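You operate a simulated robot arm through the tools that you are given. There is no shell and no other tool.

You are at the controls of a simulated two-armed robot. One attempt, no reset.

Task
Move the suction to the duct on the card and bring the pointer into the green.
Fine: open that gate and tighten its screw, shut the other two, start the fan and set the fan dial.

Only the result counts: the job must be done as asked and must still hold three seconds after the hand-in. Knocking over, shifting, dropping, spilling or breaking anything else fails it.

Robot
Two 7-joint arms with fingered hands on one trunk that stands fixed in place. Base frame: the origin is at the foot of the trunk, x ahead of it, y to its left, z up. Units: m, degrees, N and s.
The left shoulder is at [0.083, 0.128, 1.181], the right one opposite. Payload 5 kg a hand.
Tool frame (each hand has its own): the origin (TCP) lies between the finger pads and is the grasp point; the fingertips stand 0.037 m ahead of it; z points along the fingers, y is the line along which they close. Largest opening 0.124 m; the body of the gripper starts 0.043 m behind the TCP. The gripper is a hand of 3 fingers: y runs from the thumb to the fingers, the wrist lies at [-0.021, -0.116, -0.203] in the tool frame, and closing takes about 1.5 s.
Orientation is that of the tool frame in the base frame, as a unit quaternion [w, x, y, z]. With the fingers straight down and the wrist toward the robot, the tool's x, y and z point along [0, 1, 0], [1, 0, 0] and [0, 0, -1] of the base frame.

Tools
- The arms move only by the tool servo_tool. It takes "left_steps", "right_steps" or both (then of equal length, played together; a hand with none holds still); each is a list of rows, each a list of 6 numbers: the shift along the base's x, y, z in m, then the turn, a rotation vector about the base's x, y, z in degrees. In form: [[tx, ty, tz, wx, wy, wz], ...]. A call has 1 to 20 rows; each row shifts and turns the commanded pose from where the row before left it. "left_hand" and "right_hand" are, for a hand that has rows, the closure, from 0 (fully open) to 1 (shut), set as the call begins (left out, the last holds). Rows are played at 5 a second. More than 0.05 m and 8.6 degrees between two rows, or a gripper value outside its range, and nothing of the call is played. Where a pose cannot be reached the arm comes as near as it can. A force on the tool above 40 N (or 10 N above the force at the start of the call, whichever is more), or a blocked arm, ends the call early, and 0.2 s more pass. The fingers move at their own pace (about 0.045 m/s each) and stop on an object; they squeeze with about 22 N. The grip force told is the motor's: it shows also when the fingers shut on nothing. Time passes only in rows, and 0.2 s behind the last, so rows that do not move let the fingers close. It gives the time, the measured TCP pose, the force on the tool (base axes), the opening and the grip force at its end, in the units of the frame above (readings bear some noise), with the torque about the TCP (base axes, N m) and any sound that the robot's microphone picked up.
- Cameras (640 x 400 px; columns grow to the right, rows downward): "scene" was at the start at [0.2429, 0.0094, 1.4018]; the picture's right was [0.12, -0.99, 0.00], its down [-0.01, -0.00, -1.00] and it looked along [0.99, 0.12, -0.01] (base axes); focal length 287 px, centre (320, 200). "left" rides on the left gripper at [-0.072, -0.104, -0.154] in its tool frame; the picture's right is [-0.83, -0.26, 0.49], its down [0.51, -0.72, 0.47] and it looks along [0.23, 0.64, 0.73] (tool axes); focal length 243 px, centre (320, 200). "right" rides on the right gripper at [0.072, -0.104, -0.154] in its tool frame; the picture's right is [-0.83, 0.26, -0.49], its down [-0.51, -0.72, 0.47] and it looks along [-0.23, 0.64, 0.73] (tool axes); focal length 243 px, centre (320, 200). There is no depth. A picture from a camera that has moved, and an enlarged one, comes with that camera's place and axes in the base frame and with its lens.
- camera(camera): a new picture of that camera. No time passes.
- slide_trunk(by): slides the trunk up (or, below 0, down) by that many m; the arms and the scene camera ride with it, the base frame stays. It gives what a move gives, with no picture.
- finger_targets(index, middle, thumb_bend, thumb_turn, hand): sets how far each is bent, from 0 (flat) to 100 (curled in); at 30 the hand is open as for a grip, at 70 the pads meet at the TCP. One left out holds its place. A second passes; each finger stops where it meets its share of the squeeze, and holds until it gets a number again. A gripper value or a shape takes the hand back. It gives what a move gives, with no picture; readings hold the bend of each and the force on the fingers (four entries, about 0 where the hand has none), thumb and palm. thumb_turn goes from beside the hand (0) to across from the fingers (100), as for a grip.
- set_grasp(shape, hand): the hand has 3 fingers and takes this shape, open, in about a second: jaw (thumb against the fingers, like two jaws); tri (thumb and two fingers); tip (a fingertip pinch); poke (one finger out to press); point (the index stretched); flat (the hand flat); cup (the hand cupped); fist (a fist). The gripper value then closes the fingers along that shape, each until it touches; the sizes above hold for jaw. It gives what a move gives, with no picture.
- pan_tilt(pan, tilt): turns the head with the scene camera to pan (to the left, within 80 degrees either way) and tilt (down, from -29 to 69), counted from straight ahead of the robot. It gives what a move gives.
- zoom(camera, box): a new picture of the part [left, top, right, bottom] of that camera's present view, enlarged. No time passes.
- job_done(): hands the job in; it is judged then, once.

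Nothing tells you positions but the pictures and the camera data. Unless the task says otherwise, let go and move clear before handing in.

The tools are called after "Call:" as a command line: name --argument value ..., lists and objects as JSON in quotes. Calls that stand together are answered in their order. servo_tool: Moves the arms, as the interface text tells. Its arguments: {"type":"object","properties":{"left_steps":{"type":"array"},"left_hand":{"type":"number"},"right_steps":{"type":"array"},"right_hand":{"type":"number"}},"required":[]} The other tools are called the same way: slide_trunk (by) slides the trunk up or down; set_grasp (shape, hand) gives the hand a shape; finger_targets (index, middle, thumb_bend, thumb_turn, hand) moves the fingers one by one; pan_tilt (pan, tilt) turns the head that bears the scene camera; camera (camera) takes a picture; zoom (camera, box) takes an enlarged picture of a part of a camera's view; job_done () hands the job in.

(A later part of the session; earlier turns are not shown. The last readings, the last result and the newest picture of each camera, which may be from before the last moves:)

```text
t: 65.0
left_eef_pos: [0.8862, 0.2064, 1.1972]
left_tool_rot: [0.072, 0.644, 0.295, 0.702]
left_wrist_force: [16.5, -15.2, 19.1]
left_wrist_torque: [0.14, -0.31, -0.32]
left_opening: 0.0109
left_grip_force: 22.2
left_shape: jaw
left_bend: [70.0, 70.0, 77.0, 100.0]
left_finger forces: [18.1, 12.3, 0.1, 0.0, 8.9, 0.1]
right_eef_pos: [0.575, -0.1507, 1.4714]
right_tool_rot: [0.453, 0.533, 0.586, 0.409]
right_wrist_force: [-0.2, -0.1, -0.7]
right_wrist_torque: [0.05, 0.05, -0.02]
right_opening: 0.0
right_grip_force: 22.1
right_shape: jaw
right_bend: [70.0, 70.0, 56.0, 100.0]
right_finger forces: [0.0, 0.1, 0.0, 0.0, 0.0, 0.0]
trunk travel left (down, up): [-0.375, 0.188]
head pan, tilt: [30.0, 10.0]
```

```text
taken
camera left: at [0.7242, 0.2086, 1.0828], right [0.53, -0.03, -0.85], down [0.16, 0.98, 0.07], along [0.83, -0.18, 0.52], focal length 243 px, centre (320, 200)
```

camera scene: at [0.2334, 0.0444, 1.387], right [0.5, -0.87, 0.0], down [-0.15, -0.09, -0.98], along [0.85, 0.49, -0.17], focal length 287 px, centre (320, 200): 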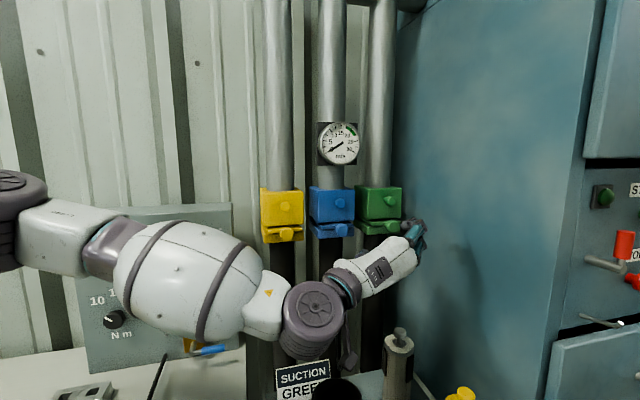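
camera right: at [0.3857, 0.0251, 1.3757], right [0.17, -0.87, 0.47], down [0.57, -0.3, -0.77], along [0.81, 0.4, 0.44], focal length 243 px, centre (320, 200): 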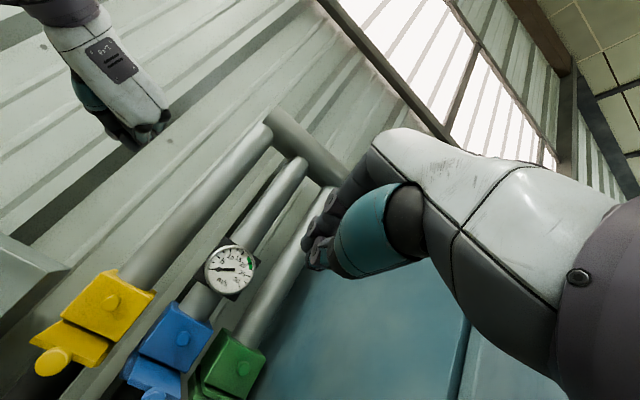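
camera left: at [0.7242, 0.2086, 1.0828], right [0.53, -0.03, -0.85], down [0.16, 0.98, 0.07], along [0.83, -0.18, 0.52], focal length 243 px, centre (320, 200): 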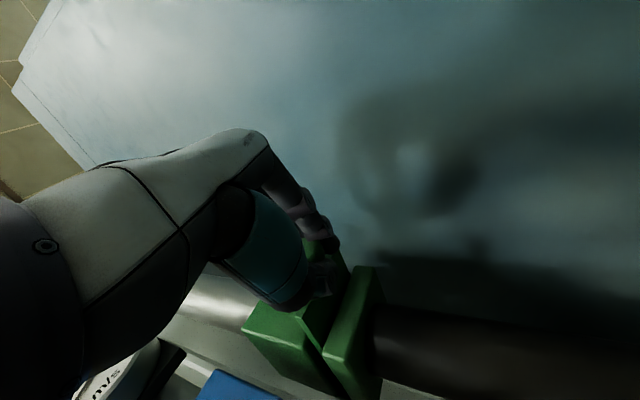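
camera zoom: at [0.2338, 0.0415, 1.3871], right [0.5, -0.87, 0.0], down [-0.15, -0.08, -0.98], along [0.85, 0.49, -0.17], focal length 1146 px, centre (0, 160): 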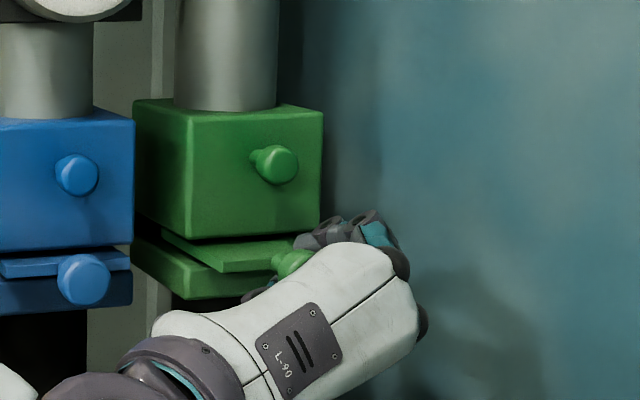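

The green slide follows the hand. Continue pulling toward full stroke (~67 mm total).

Call:
servo_tool --left_steps '[[-0.005, -0.005, 0, 0, 0, 0], [-0.005, -0.005, 0, 0, 0, 0], [-0.005, -0.005, 0, 0, 0, 0], [-0.005, -0.005, 0, 0, 0, 0], [-0.004, -0.004, 0, 0, 0, 0], [0, 0, 0, 0, 0, 0]]'

Call:
zoom --camera "scene" --box '[320, 160, 480, 260]'

```text
t: 66.3
left_eef_pos: [0.8625, 0.1816, 1.1969]
left_tool_rot: [0.073, 0.644, 0.296, 0.701]
left_wrist_force: [14.2, -13.2, 17.7]
left_wrist_torque: [0.13, -0.26, -0.27]
left_opening: 0.011
left_grip_force: 22.1
left_shape: jaw
left_bend: [70.0, 70.0, 77.0, 100.0]
left_finger forces: [17.4, 11.8, 0.0, 0.0, 9.0, 0.0]
right_eef_pos: [0.5761, -0.1512, 1.4706]
right_tool_rot: [0.452, 0.531, 0.587, 0.411]
right_wrist_force: [0.2, -0.2, -0.7]
right_wrist_torque: [0.03, 0.02, 0.02]
right_opening: 0.0
right_grip_force: 21.9
right_shape: jaw
right_bend: [70.0, 70.0, 56.0, 100.0]
right_finger forces: [0.0, 0.0, 0.0, 0.0, 0.0, 0.0]
trunk travel left (down, up): [-0.375, 0.188]
head pan, tilt: [30.0, 10.0]
```

```text
4.00 times, centred on (400, 210) of scene
camera zoom: at [0.2339, 0.0419, 1.387], right [0.5, -0.87, 0.0], down [-0.15, -0.08, -0.98], along [0.85, 0.49, -0.17], focal length 1146 px, centre (0, 160)
```

zoom: 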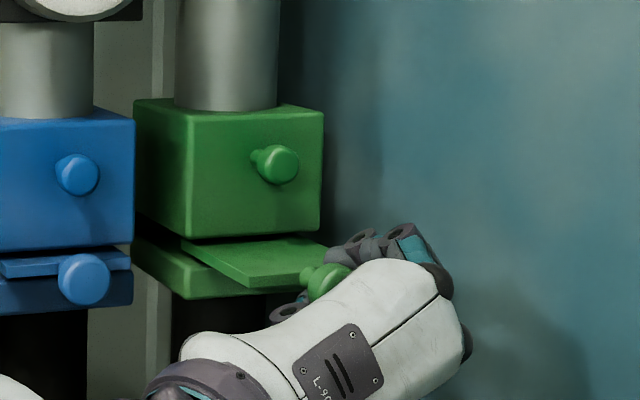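

Call:
servo_tool --left_steps '[[-0.002, -0.002, 0, 0, 0, 0], [-0.002, -0.002, 0, 0, 0, 0], [-0.002, -0.002, 0, 0, 0, 0], [-0.002, -0.002, 0, 0, 0, 0], [0, 0, 0, 0, 0, 0]]'

Call:
zoom --camera "scene" --box '[320, 160, 480, 260]'

```text
t: 67.5
left_eef_pos: [0.8542, 0.1746, 1.1978]
left_tool_rot: [0.072, 0.644, 0.296, 0.702]
left_wrist_force: [14.9, -14.5, 17.3]
left_wrist_torque: [0.15, -0.25, -0.31]
left_opening: 0.0112
left_grip_force: 21.9
left_shape: jaw
left_bend: [70.0, 70.0, 77.0, 100.0]
left_finger forces: [18.3, 12.3, 0.0, 0.0, 8.6, 0.0]
right_eef_pos: [0.5763, -0.1508, 1.4703]
right_tool_rot: [0.452, 0.532, 0.587, 0.41]
right_wrist_force: [-0.3, 0.0, 0.0]
right_wrist_torque: [0.01, 0.01, 0.01]
right_opening: 0.0
right_grip_force: 21.7
right_shape: jaw
right_bend: [70.0, 70.0, 56.0, 100.0]
right_finger forces: [0.1, 0.0, 0.1, 0.0, 0.0, 0.1]
trunk travel left (down, up): [-0.375, 0.188]
head pan, tilt: [30.0, 10.0]
```

```text
4.00 times, centred on (400, 210) of scene
camera zoom: at [0.2341, 0.0417, 1.387], right [0.5, -0.87, 0.0], down [-0.15, -0.08, -0.98], along [0.85, 0.49, -0.17], focal length 1146 px, centre (0, 160)
```

zoom: 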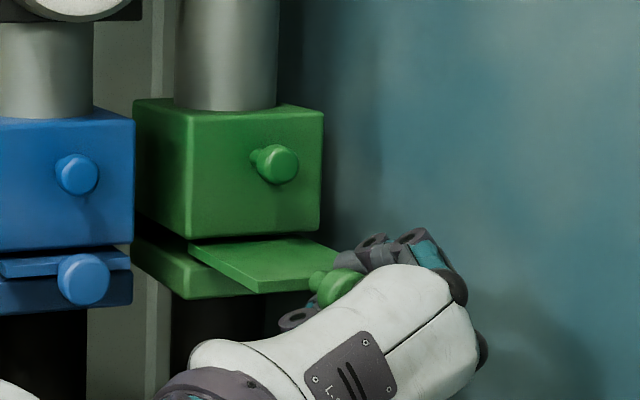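

Call:
servo_tool --left_steps '[[-0.002, -0.002, 0, 0, 0, 0], [-0.002, -0.002, 0, 0, 0, 0], [-0.002, -0.002, 0, 0, 0, 0], [0, 0, 0, 0, 0, 0]]'

Call:
zoom --camera "scene" --box '[320, 160, 480, 260]'

```text
t: 68.5
left_eef_pos: [0.8522, 0.1736, 1.1952]
left_tool_rot: [0.073, 0.644, 0.298, 0.701]
left_wrist_force: [29.8, 1.8, 22.4]
left_wrist_torque: [0.09, -0.32, -0.15]
left_opening: 0.0102
left_grip_force: 21.7
left_shape: jaw
left_bend: [70.0, 70.0, 77.0, 100.0]
left_finger forces: [14.2, 19.8, 0.0, 0.1, 10.3, 0.0]
right_eef_pos: [0.5781, -0.15, 1.4693]
right_tool_rot: [0.453, 0.531, 0.587, 0.41]
right_wrist_force: [0.1, 0.2, -0.1]
right_wrist_torque: [0.0, -0.02, 0.01]
right_opening: 0.0001
right_grip_force: 22.2
right_shape: jaw
right_bend: [70.0, 70.0, 56.0, 100.0]
right_finger forces: [0.1, 0.1, 0.0, 0.1, 0.0, 0.1]
trunk travel left (down, up): [-0.375, 0.188]
head pan, tilt: [30.0, 10.0]
```

```text
4.00 times, centred on (400, 210) of scene
camera zoom: at [0.2362, 0.0443, 1.3866], right [0.5, -0.87, 0.0], down [-0.15, -0.09, -0.98], along [0.85, 0.49, -0.18], focal length 1146 px, centre (0, 160)
```

zoom: 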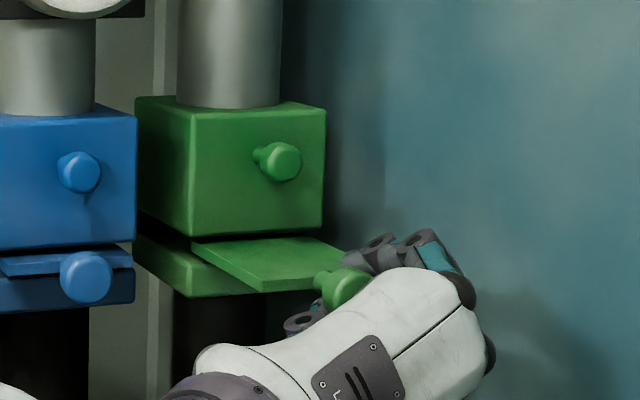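

Resistance rose by ~20 N: the green slide is fully out at its stop. Release, then back the hand away.

Call:
servo_tool --left_steps '[[0.002, 0.002, 0, 0, 0, 0], [0, 0, 0, 0, 0, 0], [0, 0, 0, 0, 0, 0], [0, 0, 0, 0, 0, 0], [0, 0, 0, 0, 0, 0], [0, 0, 0, 0, 0, 0]]' --left_hand 0.3

Call:
servo_tool --left_steps '[[-0.015, -0.005, 0, 0, 0, 0], [-0.015, -0.005, 0, 0, 0, 0], [-0.015, -0.005, 0, 0, 0, 0], [-0.015, -0.005, 0, 0, 0, 0], [-0.015, -0.005, 0, 0, 0, 0]]'

Call:
zoom --camera "scene" --box '[240, 150, 432, 270]'

Call:
camera --camera "left"

```text
t: 70.0
left_eef_pos: [0.8508, 0.1743, 1.1979]
left_tool_rot: [0.073, 0.644, 0.297, 0.701]
left_wrist_force: [0.1, -0.4, -0.1]
left_wrist_torque: [-0.02, 0.01, 0.02]
left_opening: 0.0866
left_grip_force: 0.0
left_shape: jaw
left_bend: [27.0, 38.0, 59.0, 99.0]
left_finger forces: [0.0, 0.1, 0.0, 0.1, 0.0, 0.0]
right_eef_pos: [0.5759, -0.1482, 1.4706]
right_tool_rot: [0.454, 0.531, 0.587, 0.409]
right_wrist_force: [-0.2, 0.3, -0.4]
right_wrist_torque: [0.02, -0.01, -0.01]
right_opening: 0.0002
right_grip_force: 21.8
right_shape: jaw
right_bend: [70.0, 70.0, 56.0, 100.0]
right_finger forces: [0.0, 0.1, 0.0, 0.0, 0.0, 0.0]
trunk travel left (down, up): [-0.375, 0.188]
head pan, tilt: [30.0, 10.0]
```

```text
t: 71.2
left_eef_pos: [0.7753, 0.1476, 1.1982]
left_tool_rot: [0.073, 0.644, 0.296, 0.701]
left_wrist_force: [-0.4, -0.4, -0.8]
left_wrist_torque: [-0.02, 0.03, -0.03]
left_opening: 0.0865
left_grip_force: 0.0
left_shape: jaw
left_bend: [27.0, 37.0, 59.0, 99.0]
left_finger forces: [0.0, 0.1, 0.0, 0.0, 0.1, 0.0]
right_eef_pos: [0.5746, -0.1471, 1.4709]
right_tool_rot: [0.454, 0.531, 0.587, 0.41]
right_wrist_force: [-0.9, 0.6, 0.7]
right_wrist_torque: [-0.01, -0.01, 0.0]
right_opening: 0.0001
right_grip_force: 21.3
right_shape: jaw
right_bend: [70.0, 70.0, 56.0, 100.0]
right_finger forces: [0.1, 0.0, 0.0, 0.1, 0.0, 0.0]
trunk travel left (down, up): [-0.375, 0.188]
head pan, tilt: [30.0, 10.0]
```

```text
3.33 times, centred on (336, 210) of scene
camera zoom: at [0.2334, 0.0445, 1.387], right [0.5, -0.87, 0.0], down [-0.15, -0.09, -0.98], along [0.85, 0.49, -0.17], focal length 955 px, centre (267, 167)
```

zoom: 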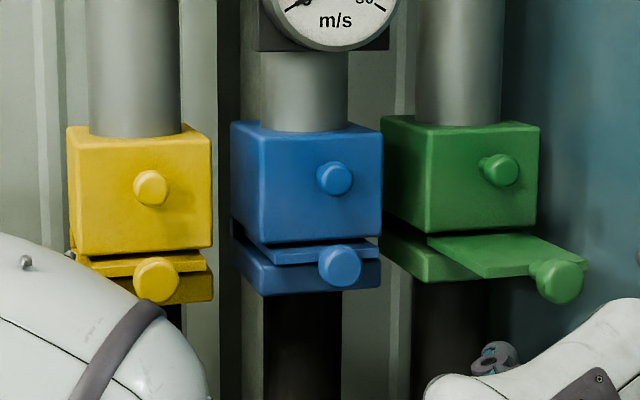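

```text
taken
camera left: at [0.613, 0.1491, 1.0832], right [0.53, -0.03, -0.85], down [0.16, 0.98, 0.07], along [0.84, -0.17, 0.52], focal length 243 px, centre (320, 200)
```

left: 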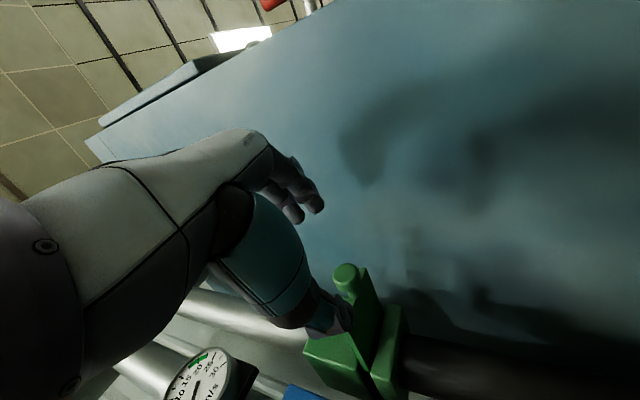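

Green gate is open, the others are shut. Next is the green screw at about (0.932,0.244,1.26): I'll narrow the jaw, raise the hand and roll slightly, then move to a pre-grasp in front of the screw.

Call:
servo_tool --left_steps '[[0, 0.01, 0.02, -4.24, -1.49, 0], [0, 0.01, 0.02, -4.24, -1.49, 0], [0.0, 0.01, 0.022, 0, 0, 0], [0.015, 0.01, 0, 0, 0, 0], [0.015, 0.008, 0, 0, 0, 0], [0.015, 0.008, 0, 0, 0, 0], [0.015, 0.008, 0, 0, 0, 0], [0, 0, 0, 0, 0, 0]]' --left_hand 0.6

Call:
zoom --camera "scene" --box '[320, 150, 480, 250]'

Call:
camera --camera "left"

```text
t: 73.0
left_eef_pos: [0.8347, 0.2135, 1.2601]
left_tool_rot: [0.127, 0.619, 0.346, 0.694]
left_wrist_force: [1.1, -0.2, -0.4]
left_wrist_torque: [0.0, 0.0, 0.03]
left_opening: 0.05
left_grip_force: 0.1
left_shape: jaw
left_bend: [74.0, 49.0, 72.0, 100.0]
left_finger forces: [0.0, 0.0, 0.0, 0.1, 0.0, 0.1]
right_eef_pos: [0.5754, -0.1481, 1.471]
right_tool_rot: [0.454, 0.532, 0.586, 0.41]
right_wrist_force: [0.1, -0.8, 0.1]
right_wrist_torque: [-0.02, 0.03, -0.02]
right_opening: 0.0
right_grip_force: 21.9
right_shape: jaw
right_bend: [70.0, 70.0, 56.0, 100.0]
right_finger forces: [0.0, 0.1, 0.0, 0.0, 0.0, 0.0]
trunk travel left (down, up): [-0.375, 0.188]
head pan, tilt: [30.0, 10.0]
```

```text
4.00 times, centred on (400, 200) of scene
camera zoom: at [0.2335, 0.0444, 1.387], right [0.5, -0.87, 0.0], down [-0.15, -0.09, -0.98], along [0.85, 0.49, -0.17], focal length 1146 px, centre (0, 200)
```

zoom: 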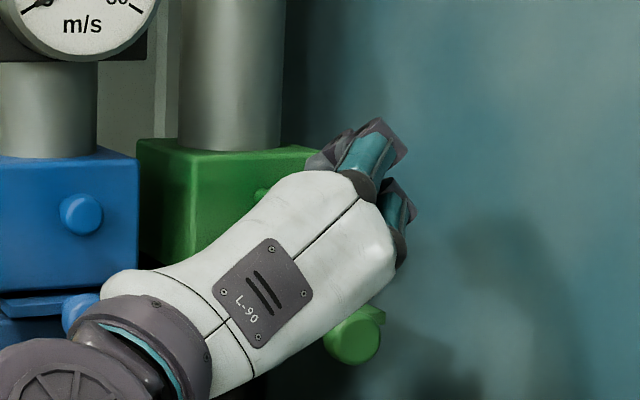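

```text
taken
camera left: at [0.6781, 0.197, 1.1384], right [0.57, -0.15, -0.81], down [0.16, 0.98, -0.07], along [0.81, -0.09, 0.58], focal length 243 px, centre (320, 200)
```

left: 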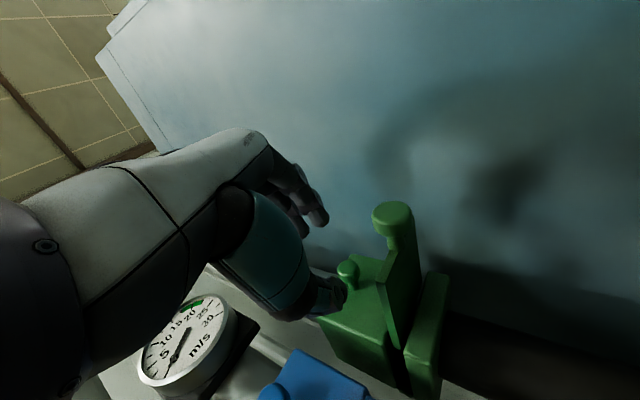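

The screw sits slightly higher than I'd aimed relative to the hand (about 6 mm), so I'll correct while advancing along the finger direction.

Call:
servo_tool --left_steps '[[0.0135, 0.0046, 0.001, 0, 0, 0], [0.0135, 0.0046, 0.001, 0, 0, 0], [0.0135, 0.0046, 0.001, 0, 0, 0], [0.0135, 0.0046, 0.001, 0, 0, 0], [0.0115, 0.0039, 0.001, 0, 0, 0], [0, 0, 0, 0, 0, 0]]'

Call:
zoom --camera "scene" --box '[320, 150, 480, 250]'

Call:
zoom --camera "left" --box '[220, 150, 476, 310]'

```text
t: 74.3
left_eef_pos: [0.9012, 0.2338, 1.2663]
left_tool_rot: [0.128, 0.619, 0.344, 0.694]
left_wrist_force: [-8.2, -5.5, -1.0]
left_wrist_torque: [-0.19, 0.19, 0.22]
left_opening: 0.0496
left_grip_force: 0.0
left_shape: jaw
left_bend: [74.0, 49.0, 73.0, 100.0]
left_finger forces: [0.0, 0.0, 0.1, 0.0, 9.6, 0.0]
right_eef_pos: [0.5758, -0.1492, 1.4707]
right_tool_rot: [0.453, 0.531, 0.587, 0.41]
right_wrist_force: [0.4, 0.1, -0.6]
right_wrist_torque: [-0.02, 0.0, 0.01]
right_opening: 0.0
right_grip_force: 22.0
right_shape: jaw
right_bend: [70.0, 70.0, 56.0, 100.0]
right_finger forces: [0.0, 0.1, 0.1, 0.0, 0.1, 0.1]
trunk travel left (down, up): [-0.375, 0.188]
head pan, tilt: [30.0, 10.0]
```

```text
4.00 times, centred on (400, 200) of scene
camera zoom: at [0.2328, 0.0439, 1.3871], right [0.5, -0.87, 0.0], down [-0.15, -0.09, -0.98], along [0.85, 0.49, -0.17], focal length 1146 px, centre (0, 200)
```

zoom: 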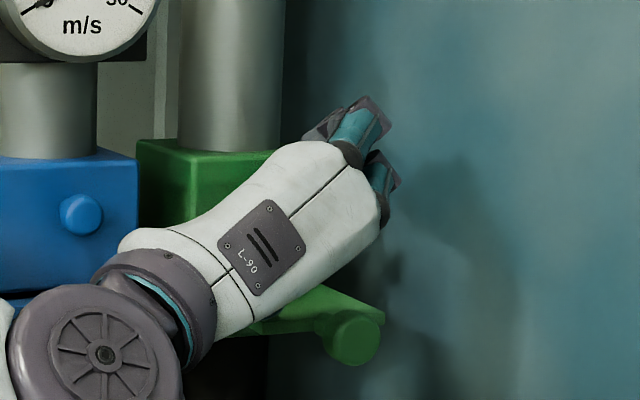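

```text
2.50 times, centred on (348, 230) of left
camera zoom: at [0.7441, 0.2181, 1.1441], right [0.57, -0.15, -0.81], down [0.17, 0.98, -0.07], along [0.81, -0.09, 0.58], focal length 606 px, centre (250, 125)
```

zoom: 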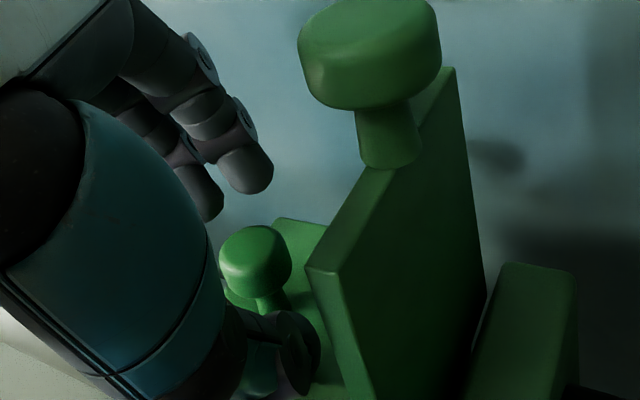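

The screw head lies right on the finger axis about 3 cm ahead of the TCP, and the thumb tip just touches the box. I'll ease back 2 mm and close on it.

Call:
servo_tool --left_steps '[[-0.0019, -0.0006, 0, 0, 0, 0], [0, 0, 0, 0, 0, 0], [0, 0, 0, 0, 0, 0], [0, 0, 0, 0, 0, 0], [0, 0, 0, 0, 0, 0], [0, 0, 0, 0, 0, 0], [0, 0, 0, 0, 0, 0], [0, 0, 0, 0, 0, 0]]' --left_hand 1

Call:
zoom --camera "left" --box '[220, 150, 476, 310]'

```text
t: 76.2
left_eef_pos: [0.8989, 0.2351, 1.2659]
left_tool_rot: [0.128, 0.618, 0.345, 0.694]
left_wrist_force: [5.2, -4.0, 8.9]
left_wrist_torque: [0.13, -0.29, -0.19]
left_opening: 0.0139
left_grip_force: 21.9
left_shape: jaw
left_bend: [68.0, 70.0, 76.0, 100.0]
left_finger forces: [16.3, 8.9, 0.0, 0.1, 16.3, 0.0]
right_eef_pos: [0.5748, -0.1495, 1.4709]
right_tool_rot: [0.453, 0.532, 0.586, 0.41]
right_wrist_force: [-0.3, 0.0, -0.3]
right_wrist_torque: [0.0, -0.01, -0.01]
right_opening: 0.0
right_grip_force: 21.8
right_shape: jaw
right_bend: [70.0, 70.0, 56.0, 100.0]
right_finger forces: [0.0, 0.0, 0.0, 0.0, 0.0, 0.0]
trunk travel left (down, up): [-0.375, 0.188]
head pan, tilt: [30.0, 10.0]
```

```text
2.50 times, centred on (348, 230) of left
camera zoom: at [0.7427, 0.2181, 1.1443], right [0.57, -0.15, -0.81], down [0.16, 0.98, -0.07], along [0.81, -0.09, 0.58], focal length 606 px, centre (250, 125)
```

zoom: 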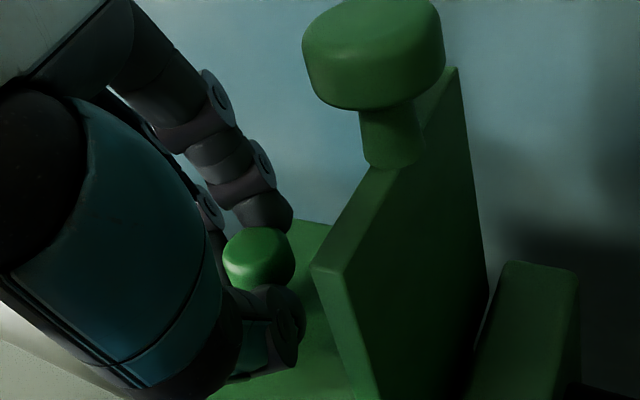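

The head is gripped well between finger and thumb. Turn clockwise about the screw axis in small steps and watch torque.

Call:
servo_tool --left_steps '[[0.0001, -0.0001, 0.0017, 5.303, 5.303, 0], [0.0002, -0.0002, 0.0016, 5.303, 5.303, 0], [0.0004, -0.0004, 0.0016, 5.303, 5.303, 0], [0, 0, 0, 0, 0, 0]]'

Call:
zoom --camera "left" --box '[220, 150, 476, 310]'

```text
t: 77.2
left_eef_pos: [0.9011, 0.2322, 1.2683]
left_tool_rot: [-0.007, 0.72, 0.26, 0.643]
left_wrist_force: [9.9, -6.0, 10.2]
left_wrist_torque: [0.04, -0.28, -0.33]
left_opening: 0.0126
left_grip_force: 22.0
left_shape: jaw
left_bend: [67.0, 70.0, 76.0, 100.0]
left_finger forces: [17.4, 12.0, 0.1, 0.0, 15.7, 0.0]
right_eef_pos: [0.5753, -0.1488, 1.4706]
right_tool_rot: [0.453, 0.532, 0.587, 0.41]
right_wrist_force: [-0.2, 0.1, -0.1]
right_wrist_torque: [-0.04, -0.04, -0.01]
right_opening: 0.0002
right_grip_force: 21.7
right_shape: jaw
right_bend: [70.0, 70.0, 56.0, 100.0]
right_finger forces: [0.1, 0.0, 0.0, 0.0, 0.0, 0.0]
trunk travel left (down, up): [-0.375, 0.188]
head pan, tilt: [30.0, 10.0]
```

```text
2.50 times, centred on (348, 230) of left
camera zoom: at [0.7161, 0.2448, 1.1947], right [0.32, 0.09, -0.94], down [0.18, 0.97, 0.16], along [0.93, -0.22, 0.3], focal length 606 px, centre (250, 125)
```

zoom: 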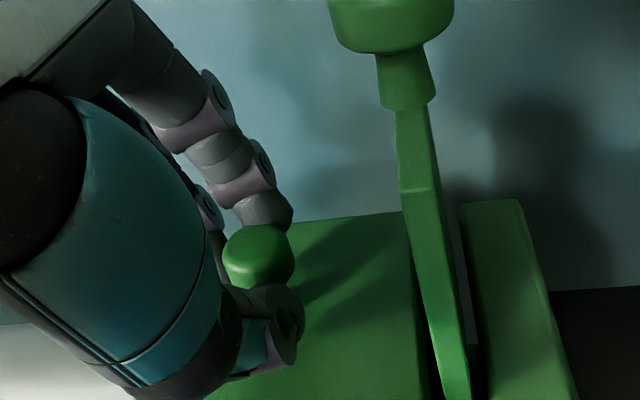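

Call:
servo_tool --left_steps '[[0.0005, -0.0005, 0.0015, 5.303, 5.303, 0], [0.0006, -0.0006, 0.0014, 5.303, 5.303, 0], [0.0008, -0.0008, 0.0013, 5.303, 5.303, 0], [0, 0, 0, 0, 0, 0]]'

Call:
zoom --camera "left" --box '[220, 150, 476, 310]'

Call:
zoom --camera "scene" --box '[320, 150, 480, 250]'

```text
t: 78.2
left_eef_pos: [0.9033, 0.2305, 1.2717]
left_tool_rot: [-0.142, 0.795, 0.164, 0.567]
left_wrist_force: [8.1, -5.9, 3.7]
left_wrist_torque: [-0.02, -0.12, -0.31]
left_opening: 0.0126
left_grip_force: 22.0
left_shape: jaw
left_bend: [67.0, 70.0, 76.0, 100.0]
left_finger forces: [17.3, 11.0, 0.1, 0.1, 16.3, 0.0]
right_eef_pos: [0.5768, -0.1479, 1.4702]
right_tool_rot: [0.453, 0.532, 0.587, 0.409]
right_wrist_force: [-0.2, 0.6, -1.2]
right_wrist_torque: [0.0, 0.01, -0.01]
right_opening: 0.0003
right_grip_force: 21.5
right_shape: jaw
right_bend: [70.0, 70.0, 56.0, 100.0]
right_finger forces: [0.0, 0.0, 0.0, 0.0, 0.1, 0.0]
trunk travel left (down, up): [-0.375, 0.188]
head pan, tilt: [30.0, 10.0]
```

```text
2.50 times, centred on (348, 230) of left
camera zoom: at [0.7062, 0.2552, 1.2563], right [0.06, 0.36, -0.93], down [0.25, 0.9, 0.36], along [0.97, -0.25, -0.04], focal length 606 px, centre (250, 125)
```

zoom: 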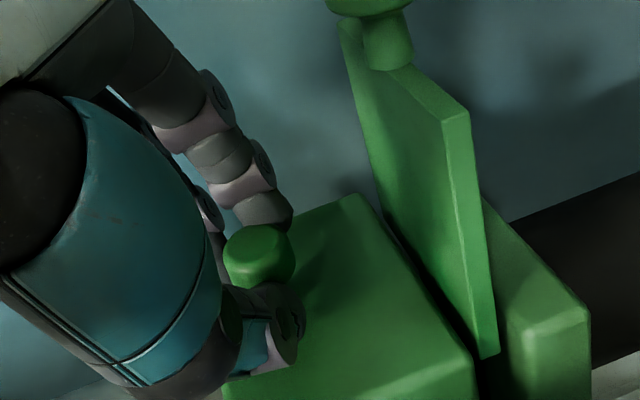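

```text
4.00 times, centred on (400, 200) of scene
camera zoom: at [0.235, 0.0446, 1.3867], right [0.5, -0.87, 0.0], down [-0.15, -0.09, -0.98], along [0.85, 0.49, -0.17], focal length 1146 px, centre (0, 200)
```

zoom: 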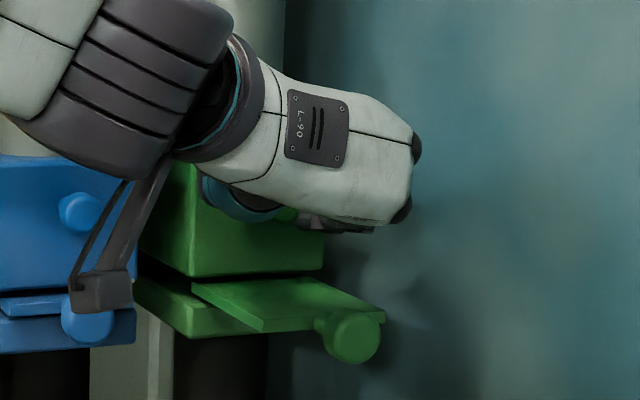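

Turned 45° with little resistance. I'll add another 15° and then regrasp for a further stroke.

Call:
servo_tool --left_steps '[[0.0009, -0.0009, 0.0011, 5.303, 5.303, 0], [0.001, -0.001, 0.0009, 5.303, 5.303, 0], [0, 0, 0, 0, 0, 0]]'

Call:
zoom --camera "left" --box '[220, 150, 476, 310]'

Call:
zoom --camera "scene" --box '[320, 150, 480, 250]'

```text
t: 79.0
left_eef_pos: [0.9053, 0.229, 1.2739]
left_tool_rot: [-0.23, 0.827, 0.098, 0.503]
left_wrist_force: [3.5, -6.1, -4.3]
left_wrist_torque: [-0.16, 0.04, -0.24]
left_opening: 0.0128
left_grip_force: 22.1
left_shape: jaw
left_bend: [67.0, 70.0, 76.0, 100.0]
left_finger forces: [17.8, 7.4, 0.0, 0.0, 16.1, 0.0]
right_eef_pos: [0.5767, -0.1491, 1.469]
right_tool_rot: [0.452, 0.531, 0.587, 0.41]
right_wrist_force: [0.4, 0.2, -0.3]
right_wrist_torque: [0.02, 0.01, -0.03]
right_opening: 0.0001
right_grip_force: 21.7
right_shape: jaw
right_bend: [70.0, 70.0, 56.0, 100.0]
right_finger forces: [0.0, 0.0, 0.0, 0.0, 0.0, 0.0]
trunk travel left (down, up): [-0.375, 0.188]
head pan, tilt: [30.0, 10.0]
```

```text
2.50 times, centred on (348, 230) of left
camera zoom: at [0.7096, 0.252, 1.2986], right [-0.11, 0.52, -0.85], down [0.33, 0.82, 0.47], along [0.94, -0.23, -0.26], focal length 606 px, centre (250, 125)
```

zoom: 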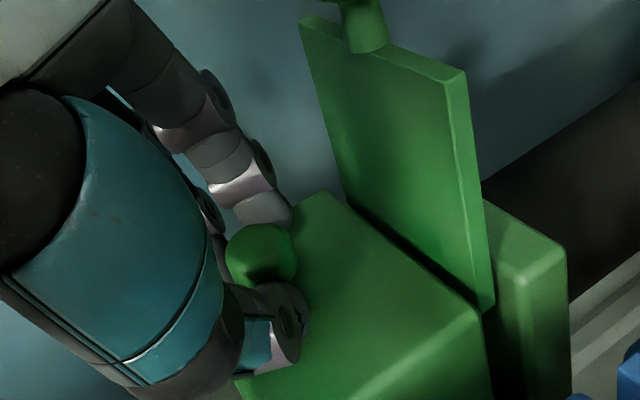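

```text
4.00 times, centred on (400, 200) of scene
camera zoom: at [0.2353, 0.0439, 1.3866], right [0.5, -0.87, 0.0], down [-0.15, -0.09, -0.98], along [0.85, 0.49, -0.17], focal length 1146 px, centre (0, 200)
```

zoom: 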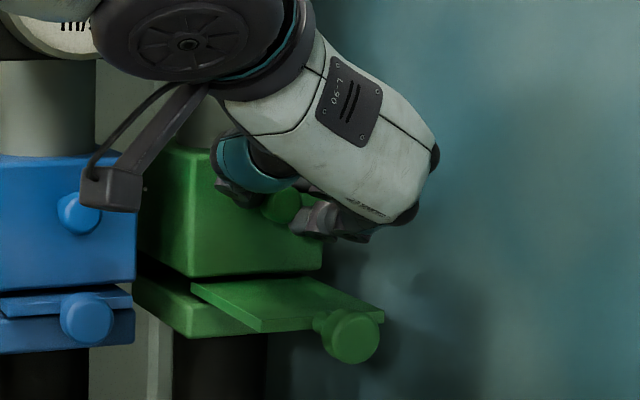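

Call:
servo_tool --left_steps '[[0.0011, -0.0011, 0.0007, 5.303, 5.303, 0], [0.0011, -0.0011, 0.0005, 5.303, 5.303, 0], [0, 0, 0, 0, 0, 0]]'

Call:
zoom --camera "scene" --box '[320, 150, 480, 250]'

```text
t: 79.8
left_eef_pos: [0.9076, 0.2271, 1.2734]
left_tool_rot: [-0.313, 0.845, 0.03, 0.432]
left_wrist_force: [3.1, -5.8, -8.4]
left_wrist_torque: [-0.27, 0.1, -0.23]
left_opening: 0.0129
left_grip_force: 22.2
left_shape: jaw
left_bend: [67.0, 70.0, 76.0, 100.0]
left_finger forces: [18.6, 7.2, 0.0, 0.0, 15.0, 0.0]
right_eef_pos: [0.5782, -0.1472, 1.4705]
right_tool_rot: [0.453, 0.532, 0.587, 0.41]
right_wrist_force: [0.7, -0.8, -0.2]
right_wrist_torque: [0.0, -0.02, -0.02]
right_opening: 0.0
right_grip_force: 22.0
right_shape: jaw
right_bend: [70.0, 70.0, 56.0, 100.0]
right_finger forces: [0.1, 0.1, 0.0, 0.1, 0.1, 0.0]
trunk travel left (down, up): [-0.375, 0.188]
head pan, tilt: [30.0, 10.0]
```

```text
4.00 times, centred on (400, 200) of scene
camera zoom: at [0.2357, 0.0439, 1.3866], right [0.5, -0.87, 0.0], down [-0.15, -0.09, -0.98], along [0.85, 0.49, -0.17], focal length 1146 px, centre (0, 200)
```

zoom: 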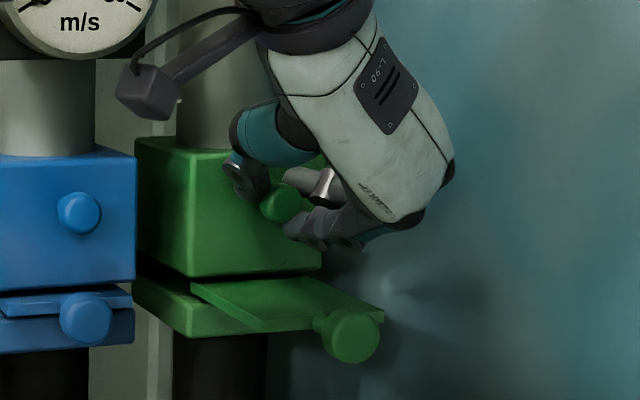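

There is still clearance to the slide plate below. Turn another 15°.

Call:
servo_tool --left_steps '[[0.0012, -0.0012, 0.0003, 5.303, 5.303, 0], [0.0012, -0.0012, 0.0001, 5.303, 5.303, 0], [0, 0, 0, 0, 0, 0]]'

Call:
zoom --camera "scene" --box '[320, 150, 480, 250]'

Call:
zoom --camera "left" --box '[220, 150, 476, 310]'

```text
t: 80.5
left_eef_pos: [0.9095, 0.2262, 1.2747]
left_tool_rot: [-0.391, 0.849, -0.039, 0.354]
left_wrist_force: [-2.6, -3.9, -12.1]
left_wrist_torque: [-0.37, 0.25, -0.11]
left_opening: 0.0122
left_grip_force: 21.8
left_shape: jaw
left_bend: [66.0, 70.0, 76.0, 100.0]
left_finger forces: [20.4, 5.0, 0.0, 0.0, 13.6, 0.0]
right_eef_pos: [0.5773, -0.1474, 1.4701]
right_tool_rot: [0.453, 0.532, 0.587, 0.41]
right_wrist_force: [1.2, -0.3, 0.0]
right_wrist_torque: [-0.01, 0.01, -0.02]
right_opening: 0.0
right_grip_force: 21.9
right_shape: jaw
right_bend: [70.0, 70.0, 56.0, 100.0]
right_finger forces: [0.0, 0.1, 0.1, 0.0, 0.0, 0.1]
trunk travel left (down, up): [-0.375, 0.188]
head pan, tilt: [30.0, 10.0]
```

```text
4.00 times, centred on (400, 200) of scene
camera zoom: at [0.2355, 0.0444, 1.3866], right [0.5, -0.87, 0.0], down [-0.15, -0.09, -0.98], along [0.85, 0.49, -0.17], focal length 1146 px, centre (0, 200)
```

zoom: 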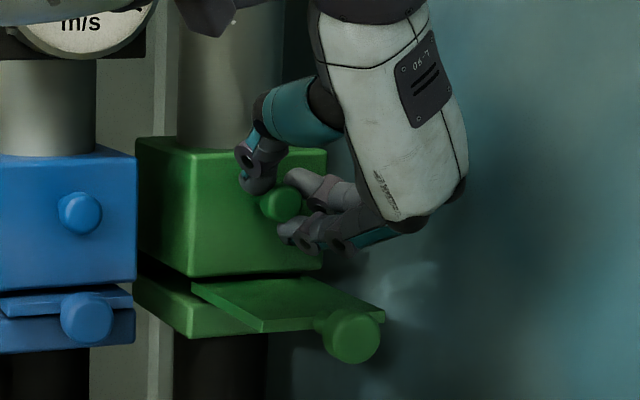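

```text
2.50 times, centred on (348, 230) of left
camera zoom: at [0.7379, 0.2252, 1.3737], right [-0.37, 0.78, -0.51], down [0.52, 0.63, 0.58], along [0.77, -0.06, -0.64], focal length 606 px, centre (250, 125)
```

zoom: 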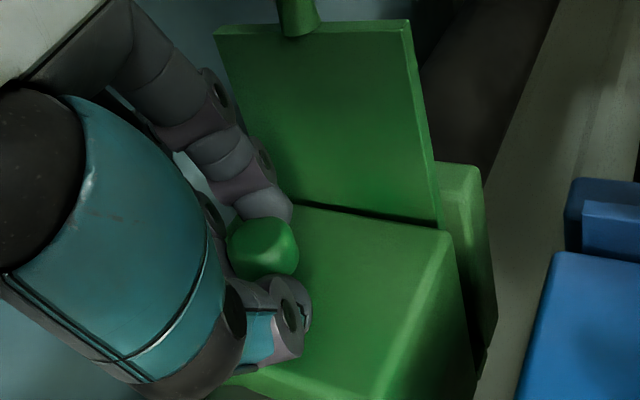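

Call:
servo_tool --left_steps '[[0.0012, -0.0012, -0.0001, 5.303, 5.303, 0], [0.0012, -0.0012, -0.0003, 5.303, 5.303, 0], [0, 0, 0, 0, 0, 0]]'

Call:
zoom --camera "scene" --box '[320, 150, 480, 250]'

Call:
zoom --camera "left" --box '[220, 150, 476, 310]'

```text
t: 81.0
left_eef_pos: [0.9091, 0.2302, 1.2779]
left_tool_rot: [-0.426, 0.843, -0.083, 0.319]
left_wrist_force: [17.2, -19.6, -0.5]
left_wrist_torque: [-0.26, -0.34, -0.6]
left_opening: 0.0119
left_grip_force: 21.5
left_shape: jaw
left_bend: [63.0, 70.0, 79.0, 100.0]
left_finger forces: [23.8, 30.6, 0.0, 0.2, 8.5, 0.0]
left hand out of reach, approached as far as the arm can: row 1, 2
right_eef_pos: [0.5783, -0.1501, 1.4694]
right_tool_rot: [0.453, 0.532, 0.586, 0.409]
right_wrist_force: [-0.8, 0.2, 0.1]
right_wrist_torque: [0.03, -0.02, -0.07]
right_opening: 0.0
right_grip_force: 21.7
right_shape: jaw
right_bend: [70.0, 70.0, 56.0, 100.0]
right_finger forces: [0.0, 0.0, 0.0, 0.1, 0.0, 0.0]
trunk travel left (down, up): [-0.375, 0.188]
head pan, tilt: [30.0, 10.0]
stopped in row 2 (left hand): the force on the tool passed its limit at 63 N (the readings are from after the stop); the commanded pose is now the measured one
```

```text
4.00 times, centred on (400, 200) of scene
camera zoom: at [0.2365, 0.0425, 1.3866], right [0.5, -0.87, 0.0], down [-0.15, -0.09, -0.98], along [0.85, 0.49, -0.17], focal length 1146 px, centre (0, 200)
```

zoom: 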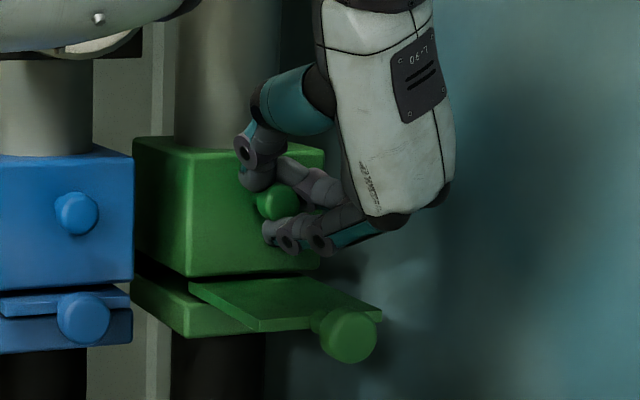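

```text
2.50 times, centred on (348, 230) of left
camera zoom: at [0.7459, 0.2249, 1.3905], right [-0.39, 0.83, -0.4], down [0.59, 0.56, 0.59], along [0.71, -0.01, -0.7], focal length 606 px, centre (250, 125)
```

zoom: 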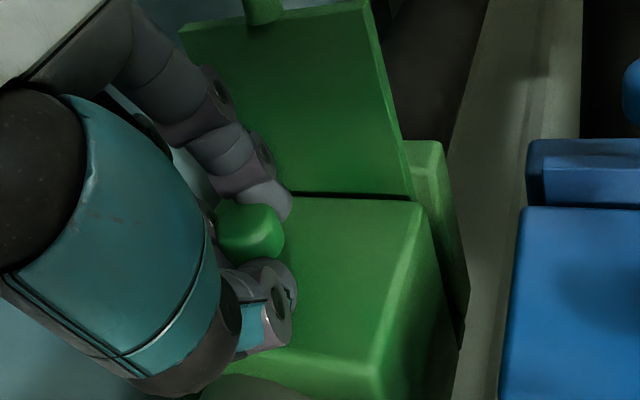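

The arm hit its reach limit after about 100° of turning (the screw itself has not felt tight yet). I'll release, back away along the fingers and go back for another stroke.

Call:
servo_tool --left_steps '[[0, 0, 0, 0, 0, 0], [0, 0, 0, 0, 0, 0], [0, 0, 0, 0, 0, 0], [0, 0, 0, 0, 0, 0], [0, 0, 0, 0, 0, 0]]' --left_hand 0.55

Call:
servo_tool --left_steps '[[-0.0122, -0.0133, 0.0087, 0, 0, 0], [-0.0122, -0.0133, 0.0087, 0, 0, 0], [-0.0122, -0.0133, 0.0087, 0, 0, 0], [-0.0122, -0.0133, 0.0087, 0, 0, 0]]'

Call:
zoom --camera "scene" --box '[320, 150, 480, 250]'

Call:
camera --camera "left"

```text
t: 82.2
left_eef_pos: [0.9058, 0.2365, 1.28]
left_tool_rot: [-0.428, 0.843, -0.081, 0.317]
left_wrist_force: [-2.5, 0.0, 0.6]
left_wrist_torque: [0.06, -0.05, 0.09]
left_opening: 0.0559
left_grip_force: 0.1
left_shape: jaw
left_bend: [74.0, 47.0, 71.0, 100.0]
left_finger forces: [0.0, 0.0, 0.0, 0.0, 2.0, 0.0]
right_eef_pos: [0.5746, -0.1474, 1.4709]
right_tool_rot: [0.453, 0.53, 0.587, 0.411]
right_wrist_force: [0.1, 0.9, 0.8]
right_wrist_torque: [0.02, -0.02, 0.01]
right_opening: 0.0
right_grip_force: 21.7
right_shape: jaw
right_bend: [70.0, 70.0, 56.0, 100.0]
right_finger forces: [0.0, 0.1, 0.1, 0.0, 0.0, 0.0]
trunk travel left (down, up): [-0.375, 0.188]
head pan, tilt: [30.0, 10.0]
```

```text
t: 83.2
left_eef_pos: [0.8547, 0.1994, 1.3126]
left_tool_rot: [-0.427, 0.843, -0.08, 0.318]
left_wrist_force: [0.7, 0.2, -0.4]
left_wrist_torque: [0.01, 0.01, -0.04]
left_opening: 0.0558
left_grip_force: 0.1
left_shape: jaw
left_bend: [74.0, 47.0, 71.0, 100.0]
left_finger forces: [0.1, 0.0, 0.0, 0.1, 0.0, 0.1]
left hand out of reach, approached as far as the arm can: row 2, 3, 4
right_eef_pos: [0.5748, -0.1466, 1.4706]
right_tool_rot: [0.453, 0.53, 0.588, 0.41]
right_wrist_force: [1.6, 0.0, 0.0]
right_wrist_torque: [0.02, -0.03, 0.01]
right_opening: 0.0003
right_grip_force: 22.2
right_shape: jaw
right_bend: [70.0, 70.0, 56.0, 100.0]
right_finger forces: [0.0, 0.1, 0.0, 0.1, 0.0, 0.1]
trunk travel left (down, up): [-0.375, 0.188]
head pan, tilt: [30.0, 10.0]
```

```text
4.00 times, centred on (400, 200) of scene
camera zoom: at [0.2329, 0.0444, 1.3871], right [0.5, -0.87, 0.0], down [-0.15, -0.09, -0.98], along [0.85, 0.49, -0.17], focal length 1146 px, centre (0, 200)
```

zoom: 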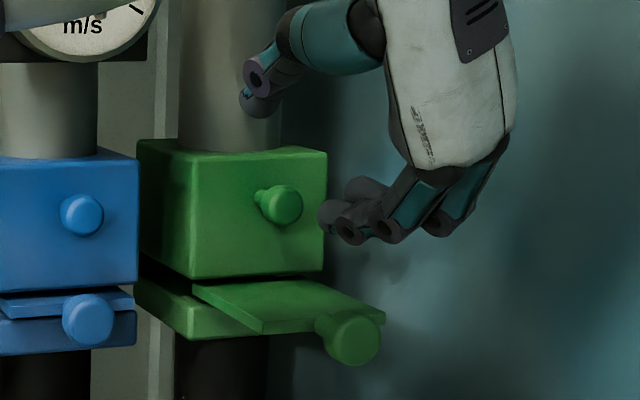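

```text
taken
camera left: at [0.6922, 0.1934, 1.4259], right [-0.39, 0.83, -0.4], down [0.59, 0.56, 0.59], along [0.71, 0.0, -0.7], focal length 243 px, centre (320, 200)
```

left: 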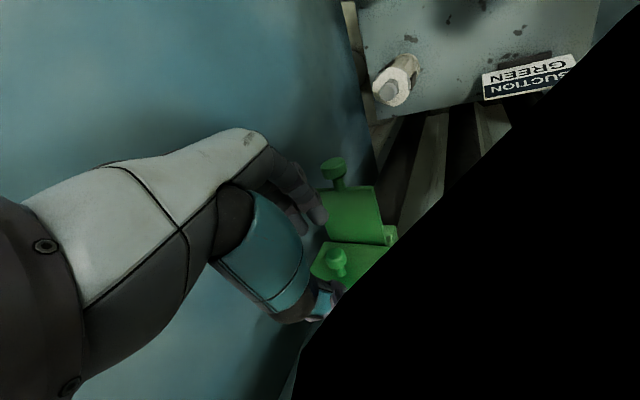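

The screw and slide look fine. Rotate the hand back to its starting orientation while moving to the pre-grasp spot.

Call:
servo_tool --left_steps '[[-0.0015, 0.0011, -0.0036, -5.303, -5.303, 0], [-0.0015, 0.0011, -0.0036, -5.303, -5.303, 0], [-0.0015, 0.0011, -0.0036, -5.303, -5.303, 0], [-0.0015, 0.0011, -0.0036, -5.303, -5.303, 0], [-0.0015, 0.0011, -0.0036, -5.303, -5.303, 0], [-0.0015, 0.0011, -0.0036, -5.303, -5.303, 0], [-0.0015, 0.0011, -0.0036, -5.303, -5.303, 0], [-0.0015, 0.0011, -0.0036, -5.303, -5.303, 0], [-0.0015, 0.0011, -0.0036, -5.303, -5.303, 0], [-0.0015, 0.0011, -0.0036, -5.303, -5.303, 0], [-0.0015, 0.0011, -0.0036, -5.303, -5.303, 0], [-0.0015, 0.0011, -0.0036, -5.303, -5.303, 0], [-0.0015, 0.0011, -0.0036, -5.303, -5.303, 0]]'

Call:
zoom --camera "scene" --box '[320, 150, 480, 250]'

Call:
zoom --camera "left" --box '[220, 150, 476, 310]'

```text
t: 86.0
left_eef_pos: [0.8366, 0.2155, 1.2657]
left_tool_rot: [0.125, 0.614, 0.343, 0.7]
left_wrist_force: [0.1, 0.2, 0.6]
left_wrist_torque: [0.01, 0.0, 0.02]
left_opening: 0.0559
left_grip_force: 0.0
left_shape: jaw
left_bend: [74.0, 47.0, 71.0, 100.0]
left_finger forces: [0.1, 0.1, 0.1, 0.0, 0.1, 0.0]
right_eef_pos: [0.5771, -0.1488, 1.4708]
right_tool_rot: [0.452, 0.531, 0.588, 0.41]
right_wrist_force: [0.8, 0.4, 0.4]
right_wrist_torque: [-0.02, -0.02, 0.01]
right_opening: 0.0002
right_grip_force: 22.2
right_shape: jaw
right_bend: [70.0, 70.0, 56.0, 100.0]
right_finger forces: [0.1, 0.0, 0.0, 0.1, 0.1, 0.0]
trunk travel left (down, up): [-0.375, 0.188]
head pan, tilt: [30.0, 10.0]
```

```text
4.00 times, centred on (400, 200) of scene
camera zoom: at [0.2346, 0.0447, 1.3868], right [0.5, -0.87, 0.0], down [-0.15, -0.09, -0.98], along [0.85, 0.49, -0.17], focal length 1146 px, centre (0, 200)
```

zoom: 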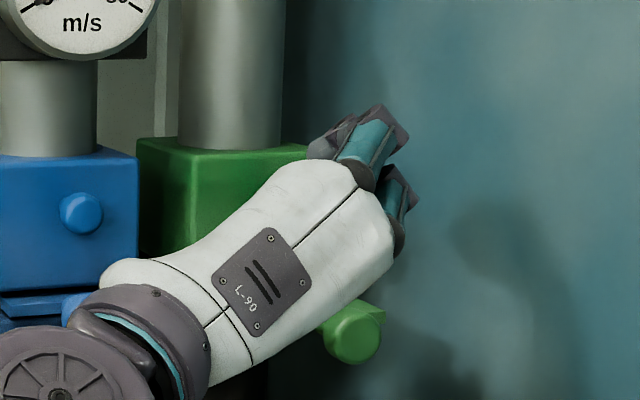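

```text
2.50 times, centred on (348, 230) of left
camera zoom: at [0.6822, 0.1996, 1.1418], right [0.58, -0.14, -0.8], down [0.16, 0.99, -0.06], along [0.8, -0.09, 0.59], focal length 606 px, centre (250, 125)
```

zoom: 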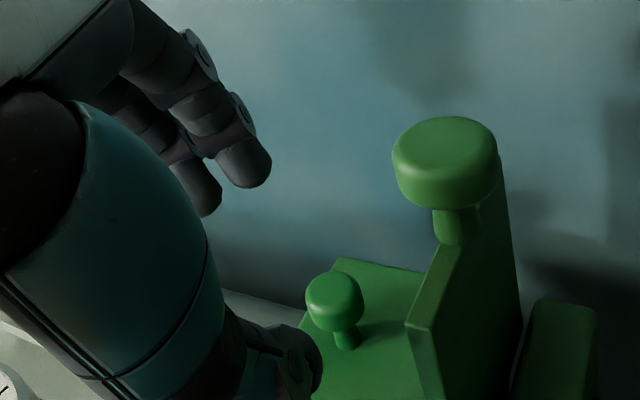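

Good starting pose again. Advance onto the screw head and close for stroke two.

Call:
servo_tool --left_steps '[[0.0125, 0.004, 0, 0, 0, 0], [0.0125, 0.004, 0, 0, 0, 0], [0.0125, 0.004, 0, 0, 0, 0], [0.0125, 0.004, 0, 0, 0, 0], [0.0125, 0.004, 0, 0, 0, 0], [0, 0, 0, 0, 0, 0]]' --left_hand 0.6

Call:
servo_tool --left_steps '[[0, 0, 0, 0, 0, 0], [0, 0, 0, 0, 0, 0], [0, 0, 0, 0, 0, 0], [0, 0, 0, 0, 0, 0], [0, 0, 0, 0, 0, 0], [0, 0, 0, 0, 0, 0], [0, 0, 0, 0, 0, 0]]' --left_hand 1

Call:
zoom --camera "left" --box '[220, 150, 476, 310]'

```text
t: 87.4
left_eef_pos: [0.8986, 0.2355, 1.2649]
left_tool_rot: [0.124, 0.614, 0.342, 0.7]
left_wrist_force: [-6.9, -4.0, -1.1]
left_wrist_torque: [-0.13, 0.16, 0.2]
left_opening: 0.0494
left_grip_force: 0.1
left_shape: jaw
left_bend: [74.0, 49.0, 73.0, 100.0]
left_finger forces: [0.1, 0.0, 0.0, 0.0, 7.8, 0.0]
right_eef_pos: [0.5745, -0.1472, 1.4703]
right_tool_rot: [0.454, 0.531, 0.587, 0.41]
right_wrist_force: [0.3, 0.1, 0.3]
right_wrist_torque: [-0.03, -0.01, 0.01]
right_opening: 0.0002
right_grip_force: 22.0
right_shape: jaw
right_bend: [70.0, 70.0, 56.0, 100.0]
right_finger forces: [0.1, 0.1, 0.0, 0.0, 0.0, 0.0]
trunk travel left (down, up): [-0.375, 0.188]
head pan, tilt: [30.0, 10.0]
```

```text
t: 89.0
left_eef_pos: [0.8983, 0.2346, 1.2671]
left_tool_rot: [0.123, 0.614, 0.342, 0.7]
left_wrist_force: [4.9, -2.5, 9.4]
left_wrist_torque: [0.08, -0.27, -0.21]
left_opening: 0.0145
left_grip_force: 22.1
left_shape: jaw
left_bend: [66.0, 70.0, 76.0, 100.0]
left_finger forces: [16.4, 7.2, 0.0, 0.0, 14.7, 0.0]
right_eef_pos: [0.574, -0.149, 1.4704]
right_tool_rot: [0.453, 0.531, 0.588, 0.41]
right_wrist_force: [0.4, -0.4, 0.3]
right_wrist_torque: [0.0, 0.0, -0.03]
right_opening: 0.0
right_grip_force: 21.6
right_shape: jaw
right_bend: [70.0, 70.0, 56.0, 100.0]
right_finger forces: [0.0, 0.1, 0.1, 0.0, 0.1, 0.0]
trunk travel left (down, up): [-0.375, 0.188]
head pan, tilt: [30.0, 10.0]
```

```text
2.50 times, centred on (348, 230) of left
camera zoom: at [0.7443, 0.2198, 1.1427], right [0.58, -0.14, -0.8], down [0.16, 0.99, -0.06], along [0.8, -0.09, 0.59], focal length 606 px, centre (250, 125)
```

zoom: 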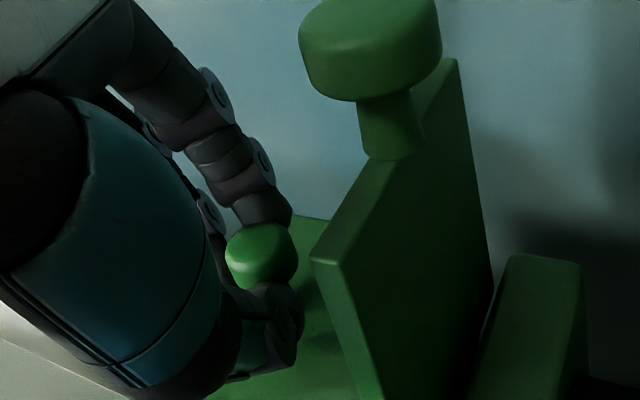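

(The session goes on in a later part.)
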